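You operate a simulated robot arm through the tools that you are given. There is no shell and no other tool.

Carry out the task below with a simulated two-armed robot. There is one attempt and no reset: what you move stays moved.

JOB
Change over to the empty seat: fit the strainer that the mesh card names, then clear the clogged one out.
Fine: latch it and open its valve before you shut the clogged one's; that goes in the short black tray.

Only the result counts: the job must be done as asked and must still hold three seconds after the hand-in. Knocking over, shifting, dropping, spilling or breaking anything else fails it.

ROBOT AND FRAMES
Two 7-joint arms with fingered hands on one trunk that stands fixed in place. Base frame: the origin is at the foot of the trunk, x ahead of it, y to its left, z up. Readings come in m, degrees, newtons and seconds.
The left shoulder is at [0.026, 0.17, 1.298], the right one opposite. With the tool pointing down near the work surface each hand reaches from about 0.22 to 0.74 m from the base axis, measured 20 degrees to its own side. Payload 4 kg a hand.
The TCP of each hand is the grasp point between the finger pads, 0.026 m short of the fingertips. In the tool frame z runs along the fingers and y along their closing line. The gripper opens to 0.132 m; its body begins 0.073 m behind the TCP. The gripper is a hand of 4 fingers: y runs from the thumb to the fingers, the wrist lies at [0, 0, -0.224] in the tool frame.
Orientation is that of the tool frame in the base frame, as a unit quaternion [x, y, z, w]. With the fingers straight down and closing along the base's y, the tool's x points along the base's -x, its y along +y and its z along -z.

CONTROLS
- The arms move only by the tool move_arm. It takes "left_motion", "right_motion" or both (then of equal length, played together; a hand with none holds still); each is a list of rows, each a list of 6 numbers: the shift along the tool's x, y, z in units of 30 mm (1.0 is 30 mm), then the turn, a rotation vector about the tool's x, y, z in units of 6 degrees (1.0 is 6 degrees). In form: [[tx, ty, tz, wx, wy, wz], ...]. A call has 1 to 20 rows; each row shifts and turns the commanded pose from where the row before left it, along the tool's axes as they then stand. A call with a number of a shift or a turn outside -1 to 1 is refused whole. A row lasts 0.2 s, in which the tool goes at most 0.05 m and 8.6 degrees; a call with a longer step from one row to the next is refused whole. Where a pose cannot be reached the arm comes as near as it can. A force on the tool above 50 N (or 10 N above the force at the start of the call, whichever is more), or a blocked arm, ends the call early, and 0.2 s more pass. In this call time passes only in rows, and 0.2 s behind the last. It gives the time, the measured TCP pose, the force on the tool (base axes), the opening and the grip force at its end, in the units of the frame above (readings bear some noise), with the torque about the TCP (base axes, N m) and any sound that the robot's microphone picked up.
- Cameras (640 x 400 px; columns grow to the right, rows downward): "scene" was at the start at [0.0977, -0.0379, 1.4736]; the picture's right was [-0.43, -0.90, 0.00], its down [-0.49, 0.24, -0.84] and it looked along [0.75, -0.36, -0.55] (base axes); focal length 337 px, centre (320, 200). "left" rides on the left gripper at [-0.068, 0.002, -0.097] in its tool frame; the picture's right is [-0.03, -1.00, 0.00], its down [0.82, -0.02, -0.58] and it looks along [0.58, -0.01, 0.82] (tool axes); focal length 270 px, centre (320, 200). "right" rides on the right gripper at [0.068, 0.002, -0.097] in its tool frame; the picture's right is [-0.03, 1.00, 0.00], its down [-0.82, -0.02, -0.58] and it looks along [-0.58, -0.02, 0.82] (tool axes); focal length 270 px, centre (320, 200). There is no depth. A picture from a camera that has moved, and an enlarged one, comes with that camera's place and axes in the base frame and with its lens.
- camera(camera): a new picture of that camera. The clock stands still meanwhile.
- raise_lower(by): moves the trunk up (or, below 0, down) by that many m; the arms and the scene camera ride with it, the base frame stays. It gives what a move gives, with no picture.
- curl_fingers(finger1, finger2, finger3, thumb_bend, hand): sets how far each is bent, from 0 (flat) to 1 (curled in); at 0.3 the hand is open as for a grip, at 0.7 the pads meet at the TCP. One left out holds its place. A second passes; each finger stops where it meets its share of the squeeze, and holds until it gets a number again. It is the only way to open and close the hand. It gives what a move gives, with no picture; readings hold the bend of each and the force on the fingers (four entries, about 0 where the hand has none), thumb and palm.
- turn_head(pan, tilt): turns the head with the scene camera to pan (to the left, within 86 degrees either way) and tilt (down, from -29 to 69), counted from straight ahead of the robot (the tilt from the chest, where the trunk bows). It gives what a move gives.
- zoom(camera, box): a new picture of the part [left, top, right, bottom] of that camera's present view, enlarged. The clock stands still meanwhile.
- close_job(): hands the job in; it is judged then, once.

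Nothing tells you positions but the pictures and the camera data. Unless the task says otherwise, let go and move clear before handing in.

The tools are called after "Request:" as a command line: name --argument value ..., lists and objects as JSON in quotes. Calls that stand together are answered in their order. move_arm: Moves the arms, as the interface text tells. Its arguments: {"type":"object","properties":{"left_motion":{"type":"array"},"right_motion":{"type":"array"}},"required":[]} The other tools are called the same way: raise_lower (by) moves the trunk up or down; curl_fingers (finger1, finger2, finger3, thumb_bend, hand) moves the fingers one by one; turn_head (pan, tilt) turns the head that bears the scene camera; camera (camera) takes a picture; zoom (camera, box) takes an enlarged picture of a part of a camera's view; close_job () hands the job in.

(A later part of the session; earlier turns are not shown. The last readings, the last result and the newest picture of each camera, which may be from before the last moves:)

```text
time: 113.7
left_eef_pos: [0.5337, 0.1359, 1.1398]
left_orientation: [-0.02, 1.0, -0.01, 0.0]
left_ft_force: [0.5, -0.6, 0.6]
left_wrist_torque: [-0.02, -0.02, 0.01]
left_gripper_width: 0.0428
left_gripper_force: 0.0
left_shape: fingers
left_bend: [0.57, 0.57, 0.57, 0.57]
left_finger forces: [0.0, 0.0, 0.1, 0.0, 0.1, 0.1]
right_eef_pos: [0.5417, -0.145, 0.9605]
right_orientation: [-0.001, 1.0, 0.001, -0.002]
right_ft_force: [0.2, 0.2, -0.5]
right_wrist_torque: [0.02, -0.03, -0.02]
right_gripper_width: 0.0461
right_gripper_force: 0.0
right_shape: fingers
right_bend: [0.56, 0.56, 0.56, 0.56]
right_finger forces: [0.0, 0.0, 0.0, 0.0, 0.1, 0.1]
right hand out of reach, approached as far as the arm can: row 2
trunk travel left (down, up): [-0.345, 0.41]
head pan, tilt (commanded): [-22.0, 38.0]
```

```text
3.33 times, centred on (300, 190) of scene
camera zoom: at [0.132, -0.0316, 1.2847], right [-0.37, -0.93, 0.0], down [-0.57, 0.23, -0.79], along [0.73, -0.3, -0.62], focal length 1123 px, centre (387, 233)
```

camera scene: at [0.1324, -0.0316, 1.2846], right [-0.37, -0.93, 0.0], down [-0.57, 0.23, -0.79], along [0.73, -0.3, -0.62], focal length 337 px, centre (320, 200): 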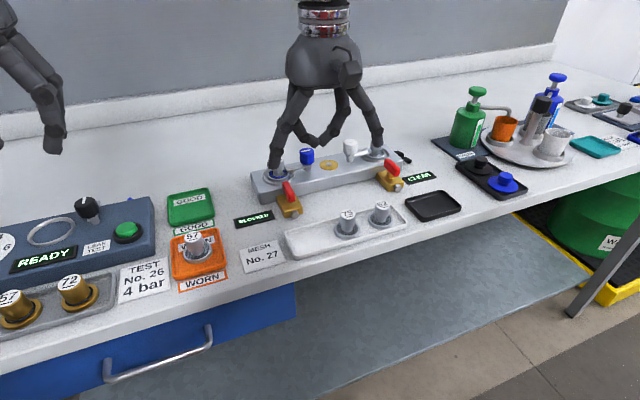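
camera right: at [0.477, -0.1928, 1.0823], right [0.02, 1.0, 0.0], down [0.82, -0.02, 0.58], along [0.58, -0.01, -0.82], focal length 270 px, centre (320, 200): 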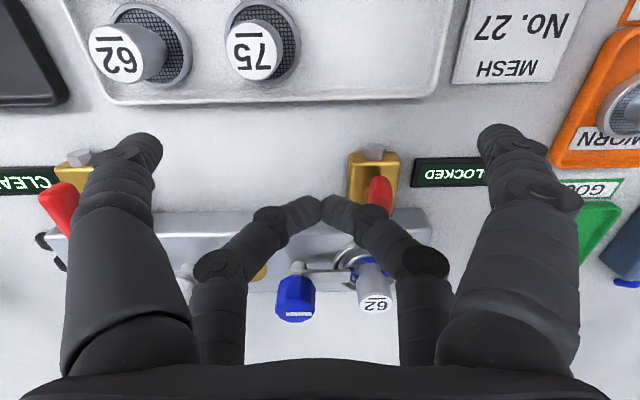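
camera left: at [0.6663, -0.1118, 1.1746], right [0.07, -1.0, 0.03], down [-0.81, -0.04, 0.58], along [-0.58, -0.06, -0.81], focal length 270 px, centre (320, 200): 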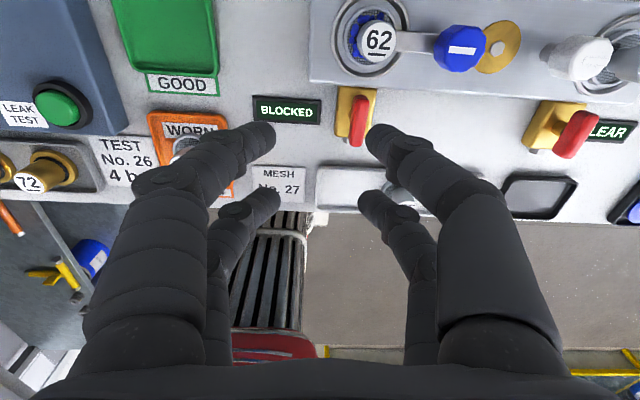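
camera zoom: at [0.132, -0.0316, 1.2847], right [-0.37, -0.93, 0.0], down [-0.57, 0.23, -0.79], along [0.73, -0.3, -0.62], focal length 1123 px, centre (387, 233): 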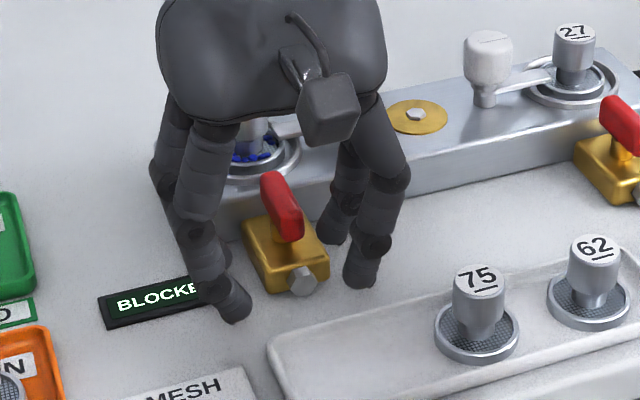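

The right hand's cross-body limit stops it at y≈−0.145 at this yaw. At −90° the far pair sits 18 mm further to +y and can push sideways, so I'll lift, turn to −90° and check that reach.

Request:
move_arm --right_motion '[[0, -0.3, -0.5, 0, 0, 0], [0, -0.6, -0.8, 0, 0, 0], [0, -0.7, -0.9, 0, 0, 0], [-0.1, -0.6, 0, 0, 0, -1], [0, 0, 0, 0, 0, -1], [0, 0, 0, 0, 0, -1], [0, 0, 0, 0, 0, -1], [0, 0, 0, 0, 0, -1], [0, 0, 0, 0, 0, -1], [0, 0, 0, 0, 0, -1], [0, 0, 0, 0, 0, -1], [0, 0, 0, 0, 0, -1], [0, 0, 0, 0, 0, -1], [0, 0, 0, 0, 0, -1], [0, 0, 0, 0, 0, -1], [0, 0, 0, 0, 0, -1], [0, 0, 0, 0, 0, -1], [0, 0, 0, 0, 0, -1]]'

Request:
curl_fingers --hand "right" --finger1 0.6 --finger2 0.73 --finger3 0.73 --thumb_bend 0.6

```text
time: 117.5
left_eef_pos: [0.5327, 0.1371, 1.1405]
left_orientation: [-0.02, 1.0, -0.011, 0.0]
left_ft_force: [0.1, 0.0, -0.2]
left_wrist_torque: [-0.01, 0.0, -0.01]
left_gripper_width: 0.0429
left_gripper_force: 0.1
left_shape: fingers
left_bend: [0.57, 0.57, 0.57, 0.57]
left_finger forces: [0.1, 0.0, 0.0, 0.1, 0.0, 0.0]
right_eef_pos: [0.5449, -0.212, 1.027]
right_orientation: [0.709, -0.706, -0.001, 0.0]
right_ft_force: [-0.5, -0.6, -0.3]
right_wrist_torque: [0.0, -0.01, 0.0]
right_gripper_width: 0.0463
right_gripper_force: 0.0
right_shape: fingers
right_bend: [0.56, 0.56, 0.56, 0.56]
right_finger forces: [0.0, 0.0, 0.0, 0.0, 0.1, 0.0]
trunk travel left (down, up): [-0.345, 0.41]
head pan, tilt (commanded): [-22.0, 38.0]
```

```text
time: 118.5
left_eef_pos: [0.5334, 0.1371, 1.1391]
left_orientation: [-0.02, 1.0, -0.011, 0.001]
left_ft_force: [0.4, 0.9, -0.8]
left_wrist_torque: [-0.02, 0.0, 0.02]
left_gripper_width: 0.0426
left_gripper_force: 0.1
left_shape: fingers
left_bend: [0.57, 0.57, 0.57, 0.57]
left_finger forces: [0.0, 0.0, 0.1, 0.0, 0.0, 0.0]
right_eef_pos: [0.5445, -0.2109, 1.0261]
right_orientation: [0.708, -0.706, 0.0, 0.001]
right_ft_force: [-0.2, 0.1, 0.5]
right_wrist_torque: [0.0, 0.01, 0.0]
right_gripper_width: 0.0331
right_gripper_force: 0.1
right_shape: fingers
right_bend: [0.6, 0.72, 0.72, 0.6]
right_finger forces: [0.1, 0.0, 0.1, 0.0, 0.0, 0.0]
trunk travel left (down, up): [-0.345, 0.41]
head pan, tilt (commanded): [-22.0, 38.0]
```

Request:
move_arm --right_motion '[[-0.5, -0.2, 0, 0, 0, 0], [-0.5, -0.2, 0, 0, 0, 0], [-0.5, -0.25, 0, 0, 0, 0]]'

Request:
camera --camera "right"

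Request:
zoom --camera "scene" --box '[220, 110, 380, 240]'

```text
time: 119.3
left_eef_pos: [0.5352, 0.1366, 1.1384]
left_orientation: [-0.02, 1.0, -0.01, -0.001]
left_ft_force: [0.3, 0.0, 0.5]
left_wrist_torque: [0.0, 0.02, 0.0]
left_gripper_width: 0.0426
left_gripper_force: 0.0
left_shape: fingers
left_bend: [0.57, 0.57, 0.57, 0.57]
left_finger forces: [0.0, 0.1, 0.1, 0.0, 0.0, 0.0]
right_eef_pos: [0.563, -0.167, 1.025]
right_orientation: [-0.707, 0.708, 0.0, 0.0]
right_ft_force: [0.1, 0.5, 0.0]
right_wrist_torque: [0.04, 0.01, 0.01]
right_gripper_width: 0.033
right_gripper_force: 0.1
right_shape: fingers
right_bend: [0.6, 0.72, 0.72, 0.6]
right_finger forces: [0.0, 0.0, 0.0, 0.0, 0.0, 0.0]
trunk travel left (down, up): [-0.345, 0.41]
head pan, tilt (commanded): [-22.0, 38.0]
```

```text
taken
camera right: at [0.5635, -0.2353, 1.1223], right [-1.0, 0.03, 0.0], down [0.02, 0.82, 0.58], along [0.01, 0.58, -0.82], focal length 270 px, centre (320, 200)
```

right: 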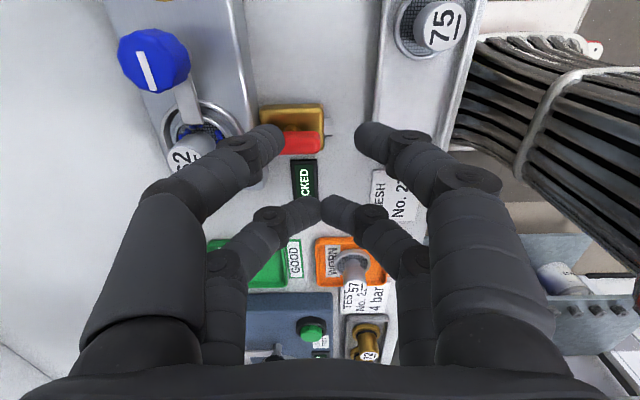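

```text
3.08 times, centred on (300, 175) of scene
camera zoom: at [0.1335, -0.032, 1.2844], right [-0.37, -0.93, 0.0], down [-0.57, 0.23, -0.79], along [0.73, -0.29, -0.62], focal length 1036 px, centre (382, 277)
```

zoom: 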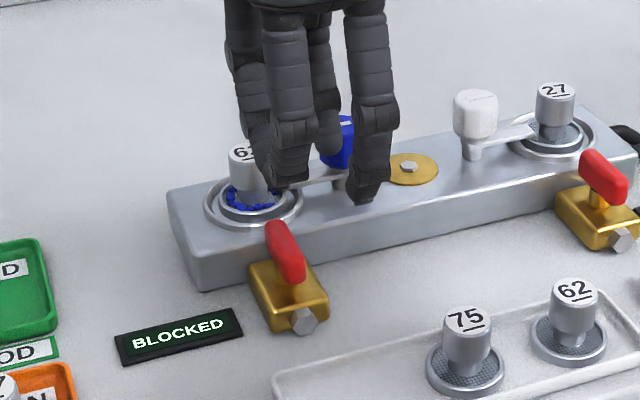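

Reach is good here. I'll return to the start side of the lever and lower to lever height.

Request:
move_arm --right_motion '[[0.5, 0.04, 0, 0, 0, 0], [0.5, 0.04, 0, 0, 0, 0], [0.33, 0, 0, 0, 0, 0], [0, 0, 0.7, 0, 0, 0], [0, 0, 0.8, 0, 0, 0], [0, 0, 0.7, 0, 0, 0]]'

Request:
zoom --camera "right" --box '[220, 130, 420, 280]'

Request:
zoom --camera "scene" --box '[220, 110, 380, 240]'

```text
time: 120.7
left_eef_pos: [0.5345, 0.1354, 1.1389]
left_orientation: [-0.02, 1.0, -0.011, 0.0]
left_ft_force: [-0.8, 0.1, 0.5]
left_wrist_torque: [0.0, 0.02, 0.03]
left_gripper_width: 0.0425
left_gripper_force: 0.0
left_shape: fingers
left_bend: [0.57, 0.57, 0.57, 0.57]
left_finger forces: [0.0, 0.0, 0.0, 0.0, 0.0, 0.1]
right_eef_pos: [0.5625, -0.2057, 0.9586]
right_orientation: [0.708, -0.706, 0.001, 0.0]
right_ft_force: [-0.7, -0.3, 0.1]
right_wrist_torque: [-0.01, -0.01, 0.04]
right_gripper_width: 0.0331
right_gripper_force: 0.1
right_shape: fingers
right_bend: [0.6, 0.72, 0.72, 0.6]
right_finger forces: [0.0, 0.0, 0.0, 0.0, 0.0, 0.0]
trunk travel left (down, up): [-0.345, 0.41]
head pan, tilt (commanded): [-22.0, 38.0]
```

```text
2.67 times, centred on (320, 205) of right
camera zoom: at [0.5608, -0.2742, 1.0576], right [-1.0, 0.02, 0.0], down [0.02, 0.82, 0.58], along [0.01, 0.58, -0.82], focal length 721 px, centre (320, 187)
```

zoom: 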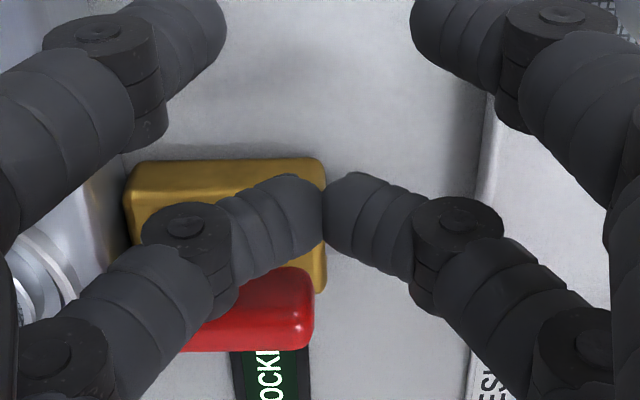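

```text
3.08 times, centred on (300, 175) of scene
camera zoom: at [0.1323, -0.0316, 1.2846], right [-0.37, -0.93, 0.0], down [-0.57, 0.23, -0.79], along [0.73, -0.3, -0.62], focal length 1036 px, centre (382, 277)
```

zoom: 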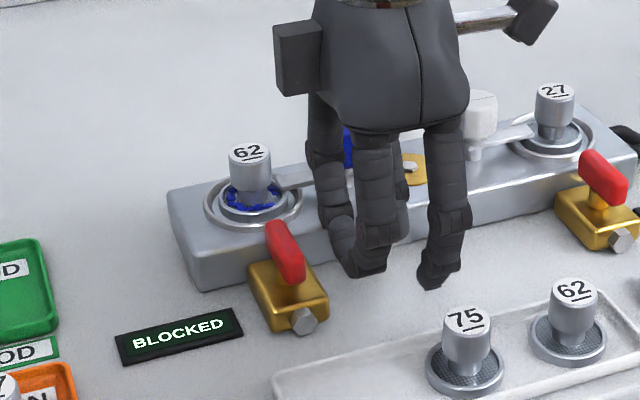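

The closed finger's slope would crowd the lever's pivot. I'll use finger3 alone, nearly upright at bend 0.5, as a slim pusher and tuck the others in.

Request:
curl_fingers --hand "right" --finger1 0.73 --thumb_bend 0.73

Request:
move_arm --right_motion '[[0, 0.5, -0.1, 0, 0, 0], [0, 0.6, 0, 0, 0, 0]]'

Request:
curl_fingers --hand "right" --finger3 0.5

Request:
camera --camera "right"

Request:
zoom --camera "scene" --box '[220, 110, 380, 240]'

```text
time: 121.7
left_eef_pos: [0.5327, 0.1366, 1.1404]
left_orientation: [-0.02, 1.0, -0.012, -0.001]
left_ft_force: [-0.4, -0.4, 0.1]
left_wrist_torque: [0.03, -0.03, -0.04]
left_gripper_width: 0.0425
left_gripper_force: 0.1
left_shape: fingers
left_bend: [0.57, 0.57, 0.57, 0.57]
left_finger forces: [0.1, 0.1, 0.0, 0.0, 0.0, 0.0]
right_eef_pos: [0.5615, -0.2062, 0.9601]
right_orientation: [0.708, -0.706, 0.0, 0.001]
right_ft_force: [0.1, 0.0, 0.2]
right_wrist_torque: [-0.01, 0.04, 0.0]
right_gripper_width: 0.0
right_gripper_force: 0.1
right_shape: fingers
right_bend: [0.72, 0.72, 0.72, 0.72]
right_finger forces: [0.0, 0.0, 0.1, 0.0, 0.0, 0.0]
trunk travel left (down, up): [-0.345, 0.41]
head pan, tilt (commanded): [-22.0, 38.0]
```

```text
time: 122.3
left_eef_pos: [0.5342, 0.1373, 1.1389]
left_orientation: [-0.019, 1.0, -0.012, 0.0]
left_ft_force: [0.1, -0.1, -0.2]
left_wrist_torque: [0.0, -0.03, 0.02]
left_gripper_width: 0.0425
left_gripper_force: 0.0
left_shape: fingers
left_bend: [0.57, 0.57, 0.57, 0.57]
left_finger forces: [0.0, 0.0, 0.0, 0.0, 0.0, 0.1]
right_eef_pos: [0.5273, -0.2066, 0.9631]
right_orientation: [0.708, -0.707, 0.0, 0.001]
right_ft_force: [-0.1, -0.1, 0.2]
right_wrist_torque: [-0.03, 0.0, 0.01]
right_gripper_width: 0.0
right_gripper_force: 0.0
right_shape: fingers
right_bend: [0.72, 0.72, 0.72, 0.72]
right_finger forces: [0.0, 0.0, 0.1, 0.1, 0.1, 0.1]
trunk travel left (down, up): [-0.345, 0.41]
head pan, tilt (commanded): [-22.0, 38.0]
```

```text
time: 123.3
left_eef_pos: [0.5336, 0.1365, 1.1388]
left_orientation: [-0.02, 1.0, -0.012, 0.0]
left_ft_force: [0.0, 0.6, 0.4]
left_wrist_torque: [0.02, 0.01, -0.03]
left_gripper_width: 0.0426
left_gripper_force: 0.1
left_shape: fingers
left_bend: [0.57, 0.57, 0.57, 0.57]
left_finger forces: [0.1, 0.1, 0.0, 0.0, 0.0, 0.0]
right_eef_pos: [0.5271, -0.2069, 0.9641]
right_orientation: [0.708, -0.707, -0.001, 0.001]
right_ft_force: [0.3, -0.2, 0.4]
right_wrist_torque: [-0.03, -0.03, -0.01]
right_gripper_width: 0.0003
right_gripper_force: 0.0
right_shape: fingers
right_bend: [0.72, 0.73, 0.5, 0.72]
right_finger forces: [0.0, 0.0, 0.1, 0.0, 0.0, 0.0]
trunk travel left (down, up): [-0.345, 0.41]
head pan, tilt (commanded): [-22.0, 38.0]
```

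```text
taken
camera right: at [0.5271, -0.2752, 1.0611], right [-1.0, 0.02, 0.0], down [0.02, 0.82, 0.58], along [0.01, 0.58, -0.82], focal length 270 px, centre (320, 200)
```

right: 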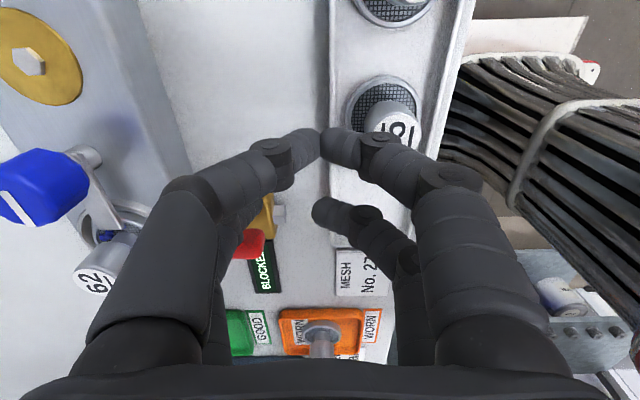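

```text
3.08 times, centred on (300, 175) of scene
camera zoom: at [0.132, -0.0316, 1.2847], right [-0.37, -0.93, 0.0], down [-0.57, 0.23, -0.79], along [0.73, -0.3, -0.62], focal length 1036 px, centre (382, 277)
```

zoom: 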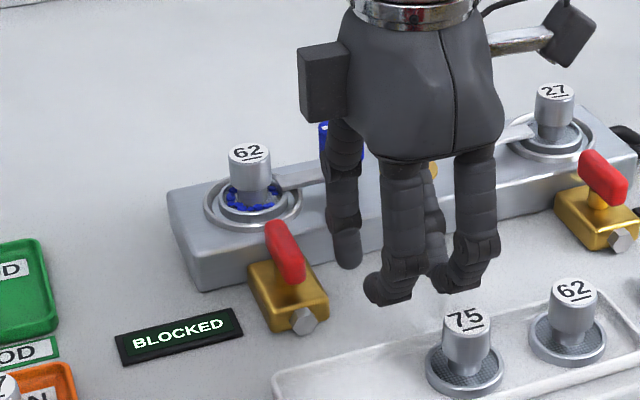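

Finger3 now stands upright on the −y side of the lever's near half. I'll push toward +y.

Request:
move_arm --right_motion '[[-0.25, 0, 0, 0, 0, 0], [-0.25, 0, 0, 0, 0, 0], [-0.15, 0, 0, 0, 0, 0]]'

Request:
zoom --camera "scene" --box '[240, 130, 340, 220]'

```text
time: 124.1
left_eef_pos: [0.5341, 0.1364, 1.1385]
left_orientation: [-0.021, 1.0, -0.012, 0.0]
left_ft_force: [1.0, -0.3, -0.3]
left_wrist_torque: [0.03, 0.0, 0.01]
left_gripper_width: 0.0426
left_gripper_force: 0.0
left_shape: fingers
left_bend: [0.57, 0.57, 0.57, 0.57]
left_finger forces: [0.0, 0.0, 0.0, 0.0, 0.0, 0.0]
right_eef_pos: [0.5283, -0.1869, 0.9625]
right_orientation: [0.707, -0.707, 0.0, 0.001]
right_ft_force: [-0.9, -2.7, -0.6]
right_wrist_torque: [-0.05, 0.03, -0.06]
right_gripper_width: 0.0
right_gripper_force: 1.5
right_shape: fingers
right_bend: [0.72, 0.73, 0.5, 0.72]
right_finger forces: [0.1, 0.0, 2.5, 0.0, 0.0, 0.0]
trunk travel left (down, up): [-0.345, 0.41]
head pan, tilt (commanded): [-22.0, 38.0]
```

```text
4.44 times, centred on (290, 175) of scene
camera zoom: at [0.1319, -0.032, 1.2847], right [-0.37, -0.93, 0.0], down [-0.57, 0.23, -0.79], along [0.73, -0.29, -0.62], focal length 1497 px, centre (453, 311)
```

zoom: 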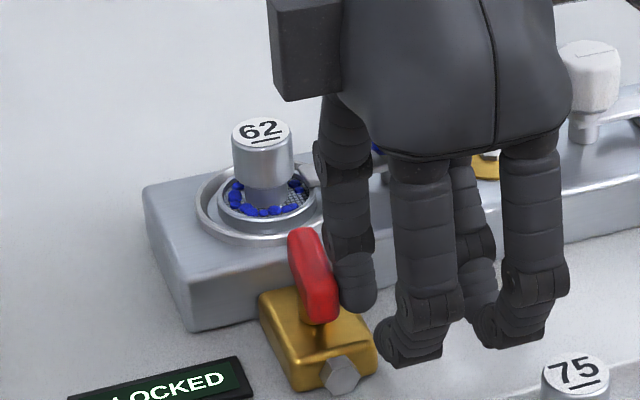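

Contact is light at 2.7 N. I'll continue pushing in small steps.

Request:
move_arm --right_motion '[[-0.1, 0, 0, 0, 0, 0], [-0.1, 0, 0, 0, 0, 0], [-0.1, 0, 0, 0, 0, 0]]'

Request:
zoom --camera "scene" --box '[220, 130, 320, 220]'

```text
time: 124.9
left_eef_pos: [0.5341, 0.1364, 1.1395]
left_orientation: [-0.02, 1.0, -0.011, 0.0]
left_ft_force: [0.4, -0.4, 0.1]
left_wrist_torque: [0.0, 0.0, 0.04]
left_gripper_width: 0.0426
left_gripper_force: 0.1
left_shape: fingers
left_bend: [0.57, 0.57, 0.57, 0.57]
left_finger forces: [0.1, 0.1, 0.0, 0.0, 0.1, 0.0]
right_eef_pos: [0.5273, -0.1778, 0.9634]
right_orientation: [0.707, -0.707, 0.0, 0.0]
right_ft_force: [-1.7, -1.5, -0.2]
right_wrist_torque: [-0.03, 0.02, -0.04]
right_gripper_width: 0.0
right_gripper_force: 0.0
right_shape: fingers
right_bend: [0.72, 0.73, 0.51, 0.72]
right_finger forces: [0.1, 0.1, 1.3, 0.1, 0.0, 0.0]
trunk travel left (down, up): [-0.345, 0.41]
head pan, tilt (commanded): [-22.0, 38.0]
```

```text
4.44 times, centred on (270, 175) of scene
camera zoom: at [0.1319, -0.0317, 1.2847], right [-0.37, -0.93, 0.0], down [-0.57, 0.23, -0.79], along [0.73, -0.3, -0.62], focal length 1497 px, centre (542, 311)
```

zoom: 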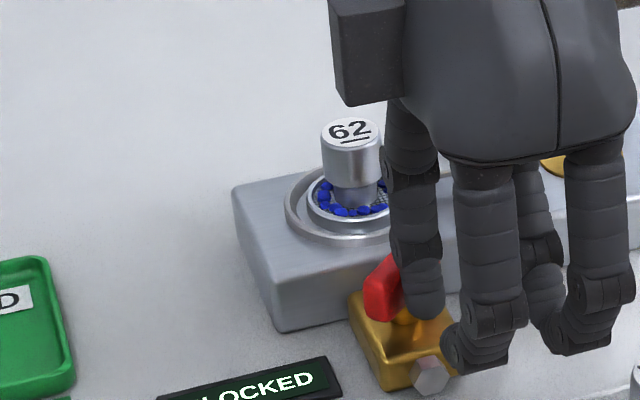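

The lever turns clockwise easily. I'll continue +y, then +x to bring it fully across.

Request:
move_arm --right_motion '[[-0.1, 0, 0, 0, 0, 0], [-0.1, 0, 0, 0, 0, 0], [-0.1, 0, 0, 0, 0, 0], [-0.05, -0.1, 0, 0, 0, 0], [0, -0.1, 0, 0, 0, 0]]'

Request:
zoom --camera "scene" --box '[220, 130, 320, 220]'

Request:
camera --camera "right"

```text
time: 126.1
left_eef_pos: [0.5328, 0.137, 1.1388]
left_orientation: [-0.02, 1.0, -0.011, 0.0]
left_ft_force: [-0.4, 1.1, -0.6]
left_wrist_torque: [-0.01, 0.02, -0.02]
left_gripper_width: 0.043
left_gripper_force: 0.0
left_shape: fingers
left_bend: [0.57, 0.57, 0.57, 0.57]
left_finger forces: [0.0, 0.0, 0.1, 0.0, 0.0, 0.1]
right_eef_pos: [0.5328, -0.1672, 0.9629]
right_orientation: [0.708, -0.707, 0.0, 0.0]
right_ft_force: [-5.1, 0.5, 3.3]
right_wrist_torque: [0.06, -0.06, 0.05]
right_gripper_width: 0.0001
right_gripper_force: 2.7
right_shape: fingers
right_bend: [0.72, 0.73, 0.54, 0.72]
right_finger forces: [0.0, 0.0, 4.7, 0.0, 0.0, 0.0]
trunk travel left (down, up): [-0.345, 0.41]
head pan, tilt (commanded): [-22.0, 38.0]
```

```text
4.44 times, centred on (270, 175) of scene
camera zoom: at [0.1312, -0.0316, 1.2848], right [-0.37, -0.93, 0.0], down [-0.57, 0.23, -0.79], along [0.73, -0.3, -0.62], focal length 1497 px, centre (542, 311)
```

zoom: 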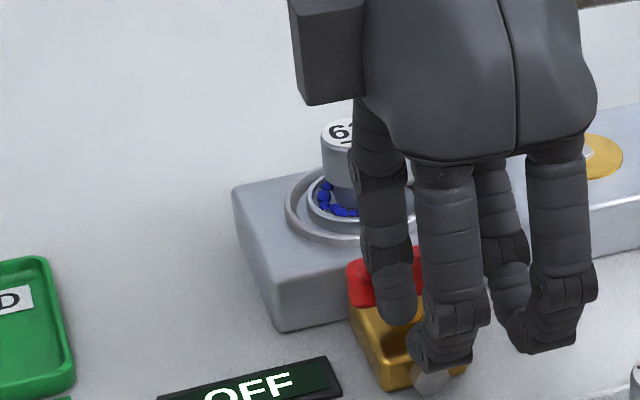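

```text
taken
camera right: at [0.5323, -0.2357, 1.061], right [-1.0, 0.02, 0.0], down [0.02, 0.82, 0.58], along [0.01, 0.58, -0.82], focal length 270 px, centre (320, 200)
```

right: 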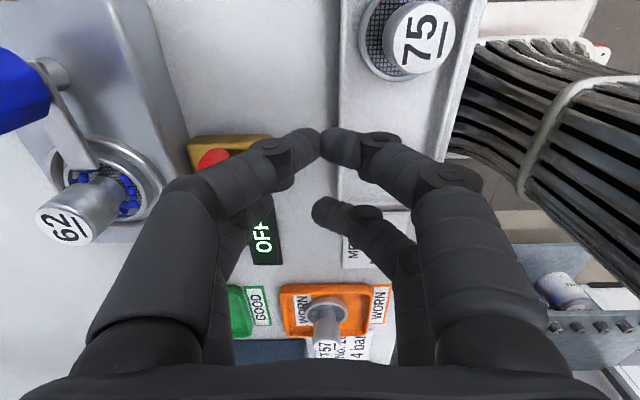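

The left display now reads OFF. I'll nudge a little further +x to make sure it's at its closed stop.

Request:
move_arm --right_motion '[[0, -0.1, 0, 0, 0, 0], [0, -0.1, 0, 0, 0, 0]]'

Request:
zoom --camera "scene" --box '[220, 130, 320, 220]'

```text
time: 126.7
left_eef_pos: [0.5326, 0.1357, 1.1403]
left_orientation: [-0.021, 1.0, -0.011, 0.001]
left_ft_force: [-0.3, 0.1, -0.8]
left_wrist_torque: [0.01, -0.02, 0.05]
left_gripper_width: 0.0425
left_gripper_force: 0.0
left_shape: fingers
left_bend: [0.57, 0.57, 0.57, 0.57]
left_finger forces: [0.1, 0.0, 0.0, 0.0, 0.1, 0.1]
right_eef_pos: [0.538, -0.1676, 0.9643]
right_orientation: [0.707, -0.707, 0.0, 0.0]
right_ft_force: [-7.3, -0.6, 2.2]
right_wrist_torque: [0.02, -0.02, 0.06]
right_gripper_width: 0.0
right_gripper_force: 4.0
right_shape: fingers
right_bend: [0.72, 0.73, 0.57, 0.72]
right_finger forces: [0.0, 0.0, 8.1, 0.0, 0.1, 0.0]
trunk travel left (down, up): [-0.345, 0.41]
head pan, tilt (commanded): [-22.0, 38.0]
```

```text
4.44 times, centred on (270, 175) of scene
camera zoom: at [0.1306, -0.0318, 1.2849], right [-0.37, -0.93, 0.0], down [-0.57, 0.23, -0.79], along [0.73, -0.3, -0.62], focal length 1497 px, centre (542, 311)
```

zoom: 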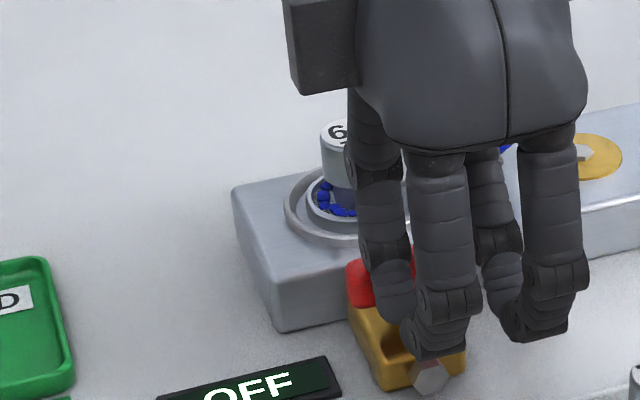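

Finger3 yields while the lever stays put, so it's at the closed stop. I'll back off and lift to inspect.

Request:
move_arm --right_motion '[[0, 0.5, 0, 0, 0, 0], [0, 0, -0.6, 0, 0, 0], [0, 0, -1, 0, 0, 0], [0, 0, -1, 0, 0, 0], [0.8, 0, 0, 0, 0, 0], [1, 0, 0, 0, 0, 0], [1, 0, 0, 0, 0, 0]]'

Request:
zoom --camera "scene" --box '[220, 110, 440, 250]'

Request:
camera --camera "right"

```text
time: 128.3
left_eef_pos: [0.5334, 0.1368, 1.139]
left_orientation: [-0.02, 1.0, -0.011, 0.0]
left_ft_force: [-0.7, 0.2, 1.2]
left_wrist_torque: [0.0, 0.02, -0.01]
left_gripper_width: 0.0429
left_gripper_force: 0.0
left_shape: fingers
left_bend: [0.57, 0.57, 0.57, 0.57]
left_finger forces: [0.0, 0.0, 0.0, 0.0, 0.0, 0.0]
right_eef_pos: [0.5264, -0.2514, 1.0408]
right_orientation: [0.708, -0.706, 0.0, 0.001]
right_ft_force: [0.2, 0.5, 0.6]
right_wrist_torque: [0.0, -0.02, -0.01]
right_gripper_width: 0.0001
right_gripper_force: 0.0
right_shape: fingers
right_bend: [0.72, 0.73, 0.5, 0.72]
right_finger forces: [0.0, 0.0, 0.1, 0.0, 0.1, 0.1]
trunk travel left (down, up): [-0.345, 0.41]
head pan, tilt (commanded): [-22.0, 38.0]
```

```text
2.86 times, centred on (330, 180) of scene
camera zoom: at [0.1316, -0.0321, 1.2847], right [-0.37, -0.93, 0.0], down [-0.57, 0.23, -0.79], along [0.73, -0.29, -0.62], focal length 962 px, centre (291, 257)
```

zoom: 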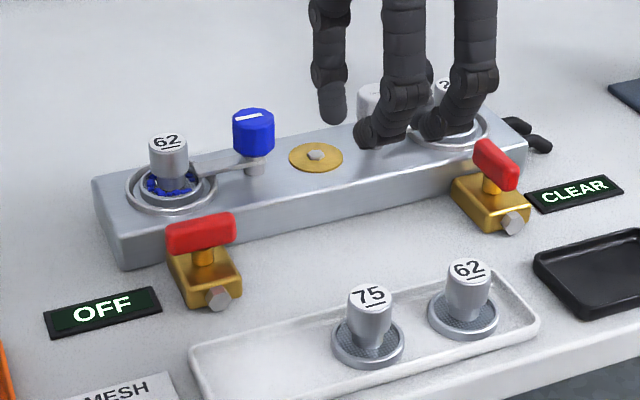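

```text
taken
camera right: at [0.5251, -0.3201, 1.1385], right [-1.0, 0.02, 0.0], down [0.02, 0.82, 0.58], along [0.01, 0.58, -0.82], focal length 270 px, centre (320, 200)
```

right: 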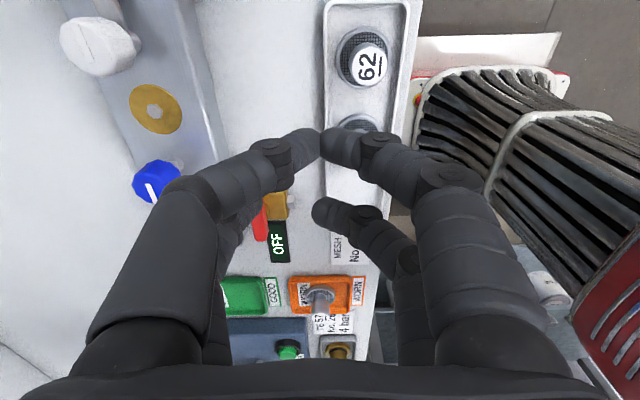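

The left valve is shut: the display reads OFF and its lever is across. The right side still reads CLEAR. Next is the blue latch knob at about (0.651, −0.215), whose arm points +y and should swing clockwise to +x. I'll approach with the far pair at about −60° and check reach at height.

Request:
curl_fingers --hand "right" --finger1 0.6 --finger2 0.55 --finger3 0.55 --thumb_bend 0.6

Request:
move_arm --right_motion '[[0, 0, -0.3, 0, 0, 1], [0, 0, -0.3, 0, 0, 1], [0, 0, 0, 0, 0, 1], [0, 0, 0, 0, 0, 1], [0, 0, 0, 0, 0, 1], [-0.6, -0.7, 0, 0, 0, 0], [-0.64, -0.75, 0, 0, 0, 0], [-0.64, -0.75, 0, 0, 0, 0], [-0.64, -0.75, 0, 0, 0, 0]]'

Request:
camera --camera "right"

Request:
zoom --camera "scene" --box '[220, 90, 380, 220]'

```text
time: 129.3
left_eef_pos: [0.5343, 0.136, 1.1393]
left_orientation: [-0.02, 1.0, -0.011, 0.0]
left_ft_force: [-0.2, 0.2, -0.2]
left_wrist_torque: [-0.01, 0.01, 0.02]
left_gripper_width: 0.0426
left_gripper_force: 0.1
left_shape: fingers
left_bend: [0.57, 0.57, 0.57, 0.57]
left_finger forces: [0.0, 0.0, 0.1, 0.0, 0.0, 0.0]
right_eef_pos: [0.5253, -0.2514, 1.0403]
right_orientation: [0.708, -0.706, -0.001, 0.001]
right_ft_force: [0.4, 0.1, -0.6]
right_wrist_torque: [-0.01, 0.01, -0.01]
right_gripper_width: 0.0319
right_gripper_force: 0.0
right_shape: fingers
right_bend: [0.6, 0.55, 0.55, 0.6]
right_finger forces: [0.1, 0.0, 0.0, 0.0, 0.1, 0.1]
trunk travel left (down, up): [-0.345, 0.41]
head pan, tilt (commanded): [-22.0, 38.0]
```

```text
time: 131.3
left_eef_pos: [0.5321, 0.1368, 1.141]
left_orientation: [-0.02, 1.0, -0.011, 0.001]
left_ft_force: [-0.1, 0.4, 1.3]
left_wrist_torque: [0.03, -0.06, 0.02]
left_gripper_width: 0.0423
left_gripper_force: 0.1
left_shape: fingers
left_bend: [0.57, 0.57, 0.57, 0.57]
left_finger forces: [0.0, 0.0, 0.0, 0.1, 0.0, 0.0]
right_eef_pos: [0.6142, -0.2419, 1.0616]
right_orientation: [-0.501, 0.866, -0.002, 0.0]
right_ft_force: [-0.2, -0.2, 0.1]
right_wrist_torque: [0.0, -0.01, 0.01]
right_gripper_width: 0.032
right_gripper_force: 0.0
right_shape: fingers
right_bend: [0.6, 0.55, 0.55, 0.6]
right_finger forces: [0.0, 0.1, 0.0, 0.0, 0.0, 0.0]
right hand out of reach, approached as far as the arm can: row 9
trunk travel left (down, up): [-0.345, 0.41]
head pan, tilt (commanded): [-22.0, 38.0]
```

```text
taken
camera right: at [0.5804, -0.3, 1.1601], right [-0.85, 0.52, 0.0], down [0.43, 0.7, 0.58], along [0.3, 0.49, -0.82], focal length 270 px, centre (320, 200)
```

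right: 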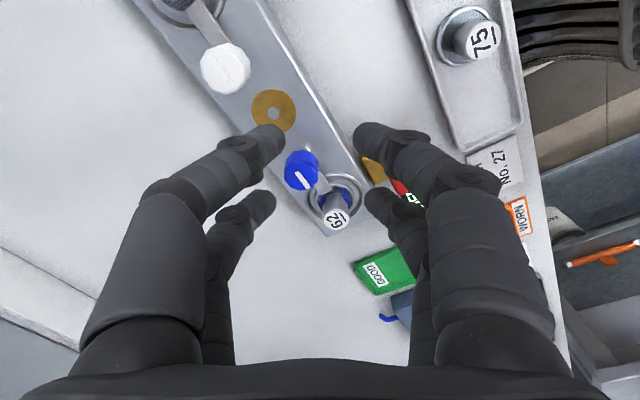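

```text
3.08 times, centred on (300, 155) of scene
camera zoom: at [0.1303, -0.0312, 1.285], right [-0.37, -0.93, 0.0], down [-0.57, 0.23, -0.79], along [0.73, -0.3, -0.62], focal length 1036 px, centre (382, 338)
```

zoom: 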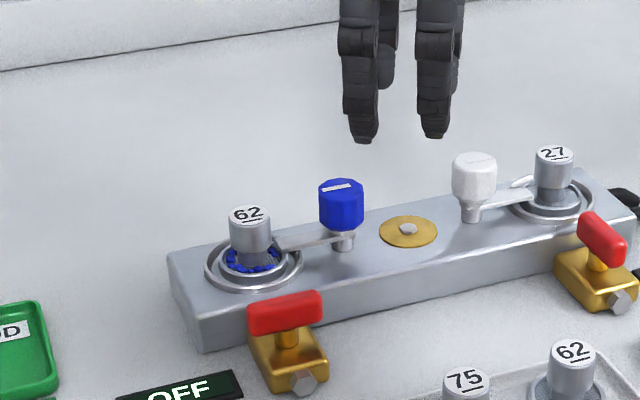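

At this height the hand stops about 3 cm short. Reach improved lower down and with the shoulder nearer wrist height, so I'll raise the trunk 6 cm and approach lower.

Request:
raise_lower --by 0.06

Request:
move_arm --right_motion '[[0, 0, 0.9, 0, 0, 0], [0, 0, 0.9, 0, 0, 0], [0, 0, 0.9, 0, 0, 0], [-0.2, -0.5, 0.3, 0, 0, 0], [-0.2, -0.5, 0.3, 0, 0, 0]]'

Request:
camera --camera "right"

Request:
camera --camera "scene"

```text
time: 132.3
left_eef_pos: [0.5353, 0.1377, 1.1982]
left_orientation: [-0.021, 1.0, -0.011, 0.0]
left_ft_force: [-0.2, 0.3, -0.3]
left_wrist_torque: [-0.02, 0.04, 0.0]
left_gripper_width: 0.0425
left_gripper_force: 0.1
left_shape: fingers
left_bend: [0.57, 0.57, 0.57, 0.57]
left_finger forces: [0.0, 0.0, 0.1, 0.0, 0.1, 0.1]
right_eef_pos: [0.6102, -0.2417, 1.1401]
right_orientation: [-0.5, 0.866, -0.008, 0.014]
right_ft_force: [-1.1, 0.6, 0.1]
right_wrist_torque: [-0.01, 0.01, 0.04]
right_gripper_width: 0.0319
right_gripper_force: 0.1
right_shape: fingers
right_bend: [0.6, 0.55, 0.55, 0.6]
right_finger forces: [0.0, 0.0, 0.1, 0.1, 0.0, 0.0]
trunk travel left (down, up): [-0.405, 0.35]
head pan, tilt (commanded): [-22.0, 38.0]
```

```text
time: 133.5
left_eef_pos: [0.5338, 0.1366, 1.1994]
left_orientation: [-0.02, 1.0, -0.011, 0.0]
left_ft_force: [-0.9, -0.1, -0.7]
left_wrist_torque: [-0.02, -0.02, -0.02]
left_gripper_width: 0.0425
left_gripper_force: 0.0
left_shape: fingers
left_bend: [0.57, 0.57, 0.57, 0.57]
left_finger forces: [0.1, 0.0, 0.0, 0.0, 0.0, 0.0]
right_eef_pos: [0.6319, -0.2544, 1.0426]
right_orientation: [-0.5, 0.866, -0.009, 0.016]
right_ft_force: [-1.1, 0.2, -1.2]
right_wrist_torque: [-0.01, 0.02, 0.02]
right_gripper_width: 0.032
right_gripper_force: 0.1
right_shape: fingers
right_bend: [0.6, 0.55, 0.55, 0.6]
right_finger forces: [0.0, 0.0, 0.0, 0.0, 0.0, 0.0]
right hand out of reach, approached as far as the arm can: row 5
trunk travel left (down, up): [-0.405, 0.35]
head pan, tilt (commanded): [-22.0, 38.0]
```

```text
taken
camera right: at [0.5933, -0.3124, 1.1397], right [-0.85, 0.52, -0.03], down [0.4, 0.7, 0.59], along [0.33, 0.49, -0.8], focal length 270 px, centre (320, 200)
```

right: 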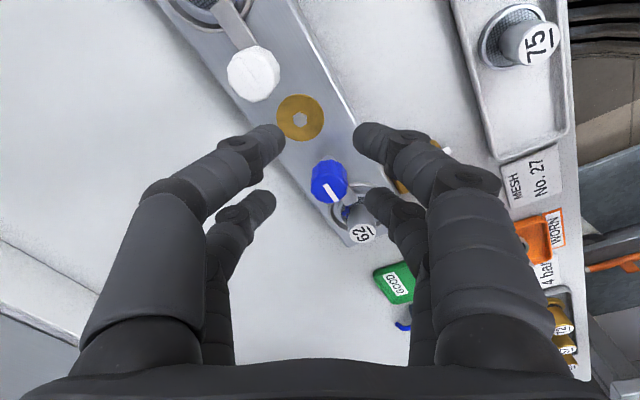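

```text
taken
camera scene: at [0.1159, -0.0316, 1.3456], right [-0.37, -0.93, 0.0], down [-0.57, 0.23, -0.79], along [0.73, -0.3, -0.62], focal length 337 px, centre (320, 200)
```

scene: 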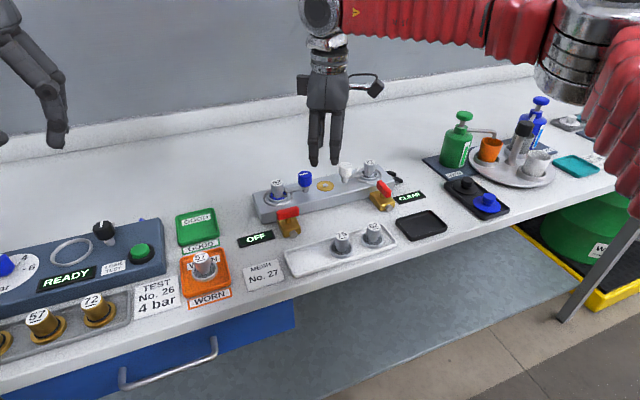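

The limit seems to come from the elbow being forced high while the shoulder is low. I'll raise the trunk another 10 cm and try the same approach.

Request:
raise_lower --by 0.1

Request:
move_arm --right_motion '[[0, 0, 0.8, 0, 0, 0], [0, 0, 0.8, 0, 0, 0], [0, 0, 0.8, 0, 0, 0], [-0.2, -0.2, 0.4, 0, 0, 0], [-0.5, -0.2, 0, 0, 0, 0]]'

Request:
camera --camera "right"

Request:
camera --camera "scene"

```text
time: 134.8
left_eef_pos: [0.5334, 0.1373, 1.2973]
left_orientation: [-0.021, 1.0, -0.012, 0.0]
left_ft_force: [0.2, 0.3, 0.3]
left_wrist_torque: [-0.02, 0.01, 0.04]
left_gripper_width: 0.0426
left_gripper_force: 0.1
left_shape: fingers
left_bend: [0.57, 0.57, 0.57, 0.57]
left_finger forces: [0.1, 0.0, 0.0, 0.0, 0.0, 0.0]
right_eef_pos: [0.6257, -0.2532, 1.1677]
right_orientation: [-0.5, 0.865, -0.02, 0.034]
right_ft_force: [1.1, 0.2, -0.1]
right_wrist_torque: [-0.01, -0.03, 0.0]
right_gripper_width: 0.0323
right_gripper_force: 0.0
right_shape: fingers
right_bend: [0.6, 0.55, 0.55, 0.6]
right_finger forces: [0.1, 0.0, 0.0, 0.0, 0.0, 0.0]
trunk travel left (down, up): [-0.505, 0.25]
head pan, tilt (commanded): [-22.0, 38.0]
```

```text
time: 136.0
left_eef_pos: [0.5336, 0.1371, 1.2992]
left_orientation: [-0.02, 1.0, -0.012, 0.0]
left_ft_force: [0.2, -0.3, 0.2]
left_wrist_torque: [0.02, 0.0, -0.01]
left_gripper_width: 0.0426
left_gripper_force: 0.1
left_shape: fingers
left_bend: [0.57, 0.57, 0.57, 0.57]
left_finger forces: [0.0, 0.1, 0.0, 0.0, 0.1, 0.1]
right_eef_pos: [0.6205, -0.2605, 1.0907]
right_orientation: [-0.5, 0.865, -0.019, 0.034]
right_ft_force: [-0.3, 0.6, -0.2]
right_wrist_torque: [0.0, 0.02, 0.02]
right_gripper_width: 0.032
right_gripper_force: 0.0
right_shape: fingers
right_bend: [0.6, 0.55, 0.55, 0.6]
right_finger forces: [0.0, 0.0, 0.0, 0.0, 0.1, 0.0]
right hand out of reach, approached as far as the arm can: row 2, 3, 4, 5
trunk travel left (down, up): [-0.505, 0.25]
head pan, tilt (commanded): [-22.0, 38.0]
```

```text
taken
camera right: at [0.5783, -0.3184, 1.1852], right [-0.85, 0.52, -0.07], down [0.38, 0.7, 0.61], along [0.36, 0.5, -0.79], focal length 270 px, centre (320, 200)
```

right: 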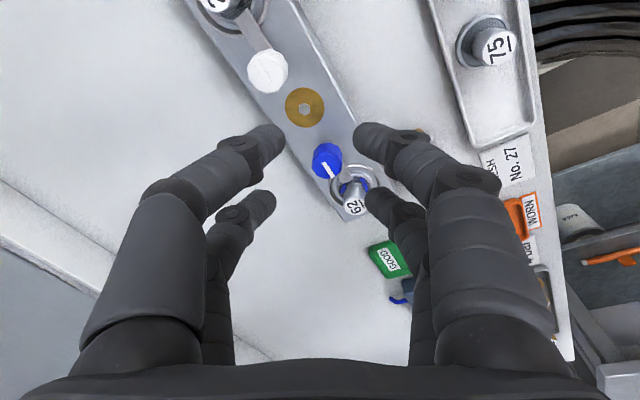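

```text
taken
camera scene: at [0.0999, -0.0316, 1.4462], right [-0.37, -0.93, 0.0], down [-0.57, 0.23, -0.79], along [0.73, -0.3, -0.62], focal length 337 px, centre (320, 200)
```

scene: 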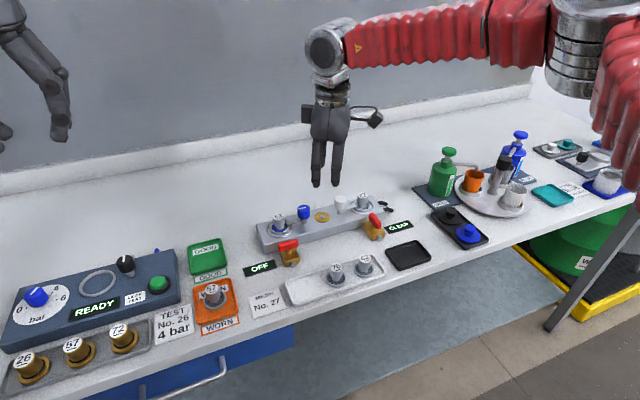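

I see the pattern: the forearm must come in along the hand's camera side, so for a far target like this a yaw near 0° reaches best. I'll turn back to neutral, remove the slight tilt, and lower the trunk to mid height.

Request:
move_arm --right_motion '[[0.3, 0.3, 0, -0.64, 0.38, 0], [0.2, 0.2, 0, 0, 0, 1], [0, 0, 0, 0, 0, 1], [0, 0, 0, 0, 0, 1], [0, 0, 0, 0, 0, 1], [0, 0, 0, 0, 0, 1], [0, 0, 0, 0, 0, 1], [0, 0, 0, 0, 0, 1], [0, 0, 0, 0, 0, 1], [0, 0, 0, 0, 0, 1], [0, 0, 0, 0, 0, 1]]'

Request:
raise_lower --by -0.08

```text
time: 138.4
left_eef_pos: [0.5343, 0.1381, 1.2998]
left_orientation: [-0.021, 1.0, -0.011, 0.0]
left_ft_force: [-0.2, -0.4, -0.2]
left_wrist_torque: [0.04, 0.03, 0.0]
left_gripper_width: 0.0429
left_gripper_force: 0.0
left_shape: fingers
left_bend: [0.57, 0.57, 0.57, 0.57]
left_finger forces: [0.0, 0.0, 0.1, 0.1, 0.1, 0.1]
right_eef_pos: [0.597, -0.2676, 1.0913]
right_orientation: [0.0, 1.0, 0.0, -0.001]
right_ft_force: [0.5, -0.4, 0.0]
right_wrist_torque: [0.02, -0.03, -0.02]
right_gripper_width: 0.0321
right_gripper_force: 0.0
right_shape: fingers
right_bend: [0.6, 0.55, 0.55, 0.6]
right_finger forces: [0.0, 0.0, 0.0, 0.0, 0.1, 0.0]
right hand out of reach, approached as far as the arm can: row 1
trunk travel left (down, up): [-0.505, 0.25]
head pan, tilt (commanded): [-22.0, 38.0]
```

```text
time: 139.6
left_eef_pos: [0.5321, 0.1374, 1.2191]
left_orientation: [-0.021, 1.0, -0.011, 0.001]
left_ft_force: [-1.1, 0.4, 0.3]
left_wrist_torque: [-0.02, -0.05, 0.01]
left_gripper_width: 0.0429
left_gripper_force: 0.1
left_shape: fingers
left_bend: [0.57, 0.57, 0.57, 0.57]
left_finger forces: [0.0, 0.0, 0.0, 0.1, 0.1, 0.0]
right_eef_pos: [0.5966, -0.2684, 1.013]
right_orientation: [-0.001, 1.0, 0.001, 0.0]
right_ft_force: [0.2, 0.5, 0.7]
right_wrist_torque: [-0.03, -0.03, 0.0]
right_gripper_width: 0.0322
right_gripper_force: 0.1
right_shape: fingers
right_bend: [0.6, 0.55, 0.55, 0.6]
right_finger forces: [0.0, 0.0, 0.0, 0.1, 0.1, 0.0]
trunk travel left (down, up): [-0.425, 0.33]
head pan, tilt (commanded): [-22.0, 38.0]
```

Request:
move_arm --right_motion '[[-0.4, 0.6, -0.3, 0, 0, 0], [-0.4, 0.6, 0, 0, 0, 0], [-0.4, 0.6, 0, 0, 0, 0]]'

Request:
camera --camera "right"

Request:
camera --camera "scene"

```text
time: 140.4
left_eef_pos: [0.5343, 0.1378, 1.2199]
left_orientation: [-0.02, 1.0, -0.01, -0.001]
left_ft_force: [0.4, 0.3, -0.3]
left_wrist_torque: [0.04, -0.01, 0.01]
left_gripper_width: 0.0427
left_gripper_force: 0.2
left_shape: fingers
left_bend: [0.57, 0.57, 0.57, 0.57]
left_finger forces: [0.1, 0.0, 0.0, 0.1, 0.0, 0.0]
right_eef_pos: [0.6053, -0.2337, 1.0252]
right_orientation: [0.0, 1.0, 0.001, 0.001]
right_ft_force: [0.1, -0.5, 0.1]
right_wrist_torque: [-0.02, 0.02, -0.04]
right_gripper_width: 0.0321
right_gripper_force: 0.1
right_shape: fingers
right_bend: [0.6, 0.55, 0.55, 0.6]
right_finger forces: [0.1, 0.1, 0.0, 0.1, 0.1, 0.0]
right hand out of reach, approached as far as the arm can: row 2, 3
trunk travel left (down, up): [-0.425, 0.33]
head pan, tilt (commanded): [-22.0, 38.0]
```

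```text
taken
camera right: at [0.5371, -0.2319, 1.1232], right [0.02, 1.0, 0.0], down [0.82, -0.02, 0.58], along [0.58, -0.01, -0.82], focal length 270 px, centre (320, 200)
```

right: 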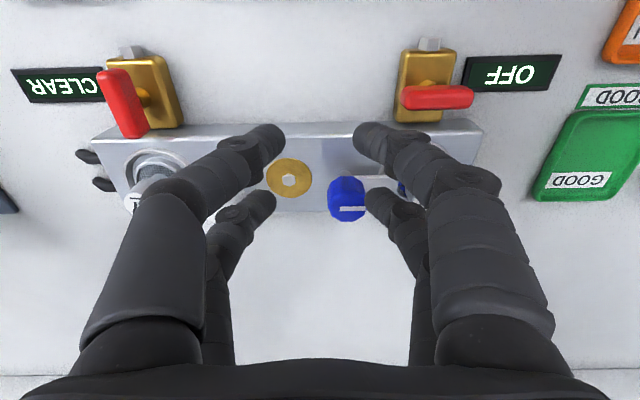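

```text
taken
camera scene: at [0.1127, -0.0316, 1.3656], right [-0.37, -0.93, 0.0], down [-0.57, 0.23, -0.79], along [0.73, -0.3, -0.62], focal length 337 px, centre (320, 200)
```

scene: 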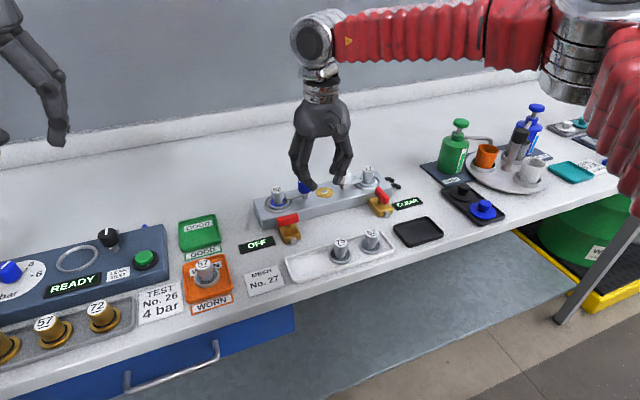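

The right arm's elbow seems stuck out to the right: the same limit line applies at every yaw, while the left arm reached much further across. I'll bring the right hand back near its start position to reset the posture.

Request:
move_arm --right_motion '[[0.3, -0.3, -0.8, 0, 0, 0], [0.8, -0.5, -0.4, 0, 0, 0], [0.85, -0.5, -0.3, 0, 0, 0], [0.85, -0.5, -0.3, 0, 0, 0], [0.85, -0.5, -0.3, 0, 0, 0], [0.85, -0.5, -0.3, 0, 0, 0], [0.85, -0.5, -0.3, 0, 0, 0], [0.85, -0.5, -0.3, 0, 0, 0], [0.85, -0.5, -0.3, 0, 0, 0], [0.85, -0.5, -0.3, 0, 0, 0], [0.85, -0.5, -0.3, 0, 0, 0]]'

Request:
turn_head --pan -50 --tilt 20

Request:
camera --camera "scene"

```text
time: 142.8
left_eef_pos: [0.5327, 0.1366, 1.2188]
left_orientation: [-0.02, 1.0, -0.012, 0.001]
left_ft_force: [-0.4, 0.9, 0.6]
left_wrist_torque: [0.0, -0.02, -0.03]
left_gripper_width: 0.0432
left_gripper_force: 0.0
left_shape: fingers
left_bend: [0.57, 0.57, 0.57, 0.57]
left_finger forces: [0.0, 0.0, 0.0, 0.1, 0.0, 0.0]
right_eef_pos: [0.3408, -0.3944, 1.1426]
right_orientation: [-0.001, 1.0, 0.0, 0.0]
right_ft_force: [-0.3, 0.3, -0.3]
right_wrist_torque: [0.03, -0.02, 0.0]
right_gripper_width: 0.032
right_gripper_force: 0.0
right_shape: fingers
right_bend: [0.6, 0.55, 0.55, 0.6]
right_finger forces: [0.1, 0.0, 0.1, 0.0, 0.0, 0.0]
trunk travel left (down, up): [-0.425, 0.33]
head pan, tilt (commanded): [-22.0, 38.0]
```

```text
time: 143.7
left_eef_pos: [0.5328, 0.1391, 1.2195]
left_orientation: [-0.02, 1.0, -0.012, 0.001]
left_ft_force: [0.4, 0.1, -1.1]
left_wrist_torque: [0.01, -0.01, 0.01]
left_gripper_width: 0.0428
left_gripper_force: 0.0
left_shape: fingers
left_bend: [0.57, 0.57, 0.57, 0.57]
left_finger forces: [0.0, 0.0, 0.1, 0.0, 0.0, 0.0]
right_eef_pos: [0.342, -0.3924, 1.1419]
right_orientation: [-0.001, 1.0, 0.0, 0.0]
right_ft_force: [0.8, 0.6, 0.1]
right_wrist_torque: [-0.01, 0.02, -0.01]
right_gripper_width: 0.0322
right_gripper_force: 0.1
right_shape: fingers
right_bend: [0.6, 0.55, 0.55, 0.6]
right_finger forces: [0.0, 0.0, 0.0, 0.0, 0.0, 0.1]
trunk travel left (down, up): [-0.425, 0.33]
head pan, tilt (commanded): [-50.0, 20.0]
```

```text
taken
camera scene: at [0.0917, -0.0706, 1.3941], right [-0.77, -0.64, 0.0], down [-0.22, 0.26, -0.94], along [0.6, -0.72, -0.34], focal length 337 px, centre (320, 200)
```

scene: 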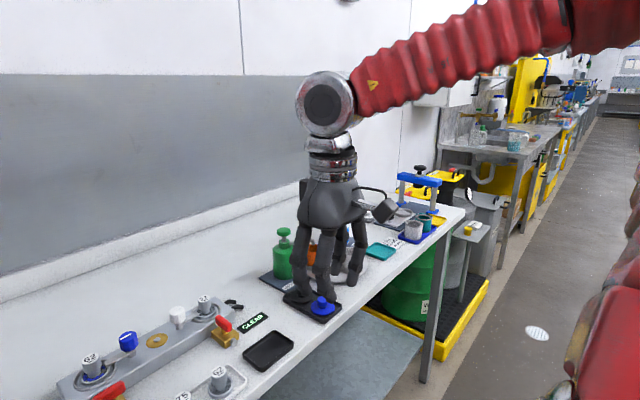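

Request:
turn_head --pan 45 --tilt 15

Request:
camera --camera "scene"

```text
time: 145.4
left_eef_pos: [0.5336, 0.1366, 1.2198]
left_orientation: [-0.019, 1.0, -0.011, 0.0]
left_ft_force: [1.0, -0.6, -0.3]
left_wrist_torque: [0.0, 0.0, -0.03]
left_gripper_width: 0.0426
left_gripper_force: 0.1
left_shape: fingers
left_bend: [0.57, 0.57, 0.57, 0.57]
left_finger forces: [0.0, 0.0, 0.0, 0.0, 0.0, 0.0]
right_eef_pos: [0.342, -0.3934, 1.1428]
right_orientation: [0.0, 1.0, 0.0, 0.0]
right_ft_force: [-0.7, -0.4, 0.4]
right_wrist_torque: [0.0, 0.0, 0.02]
right_gripper_width: 0.0324
right_gripper_force: 0.1
right_shape: fingers
right_bend: [0.6, 0.55, 0.55, 0.6]
right_finger forces: [0.0, 0.1, 0.0, 0.1, 0.0, 0.0]
trunk travel left (down, up): [-0.425, 0.33]
head pan, tilt (commanded): [45.0, 15.0]
```

```text
taken
camera scene: at [0.098, 0.0667, 1.4023], right [0.71, -0.71, 0.0], down [-0.18, -0.18, -0.97], along [0.68, 0.68, -0.26], focal length 337 px, centre (320, 200)
```

scene: 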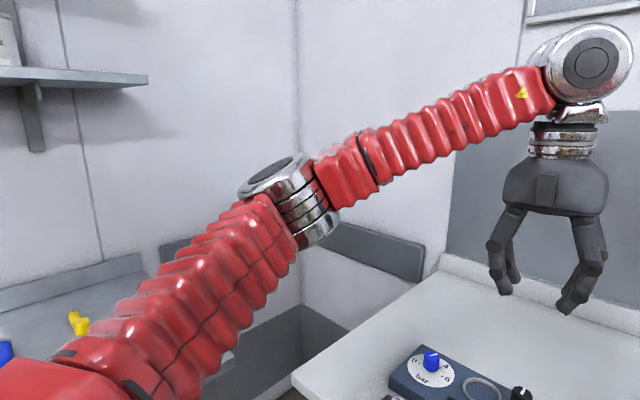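

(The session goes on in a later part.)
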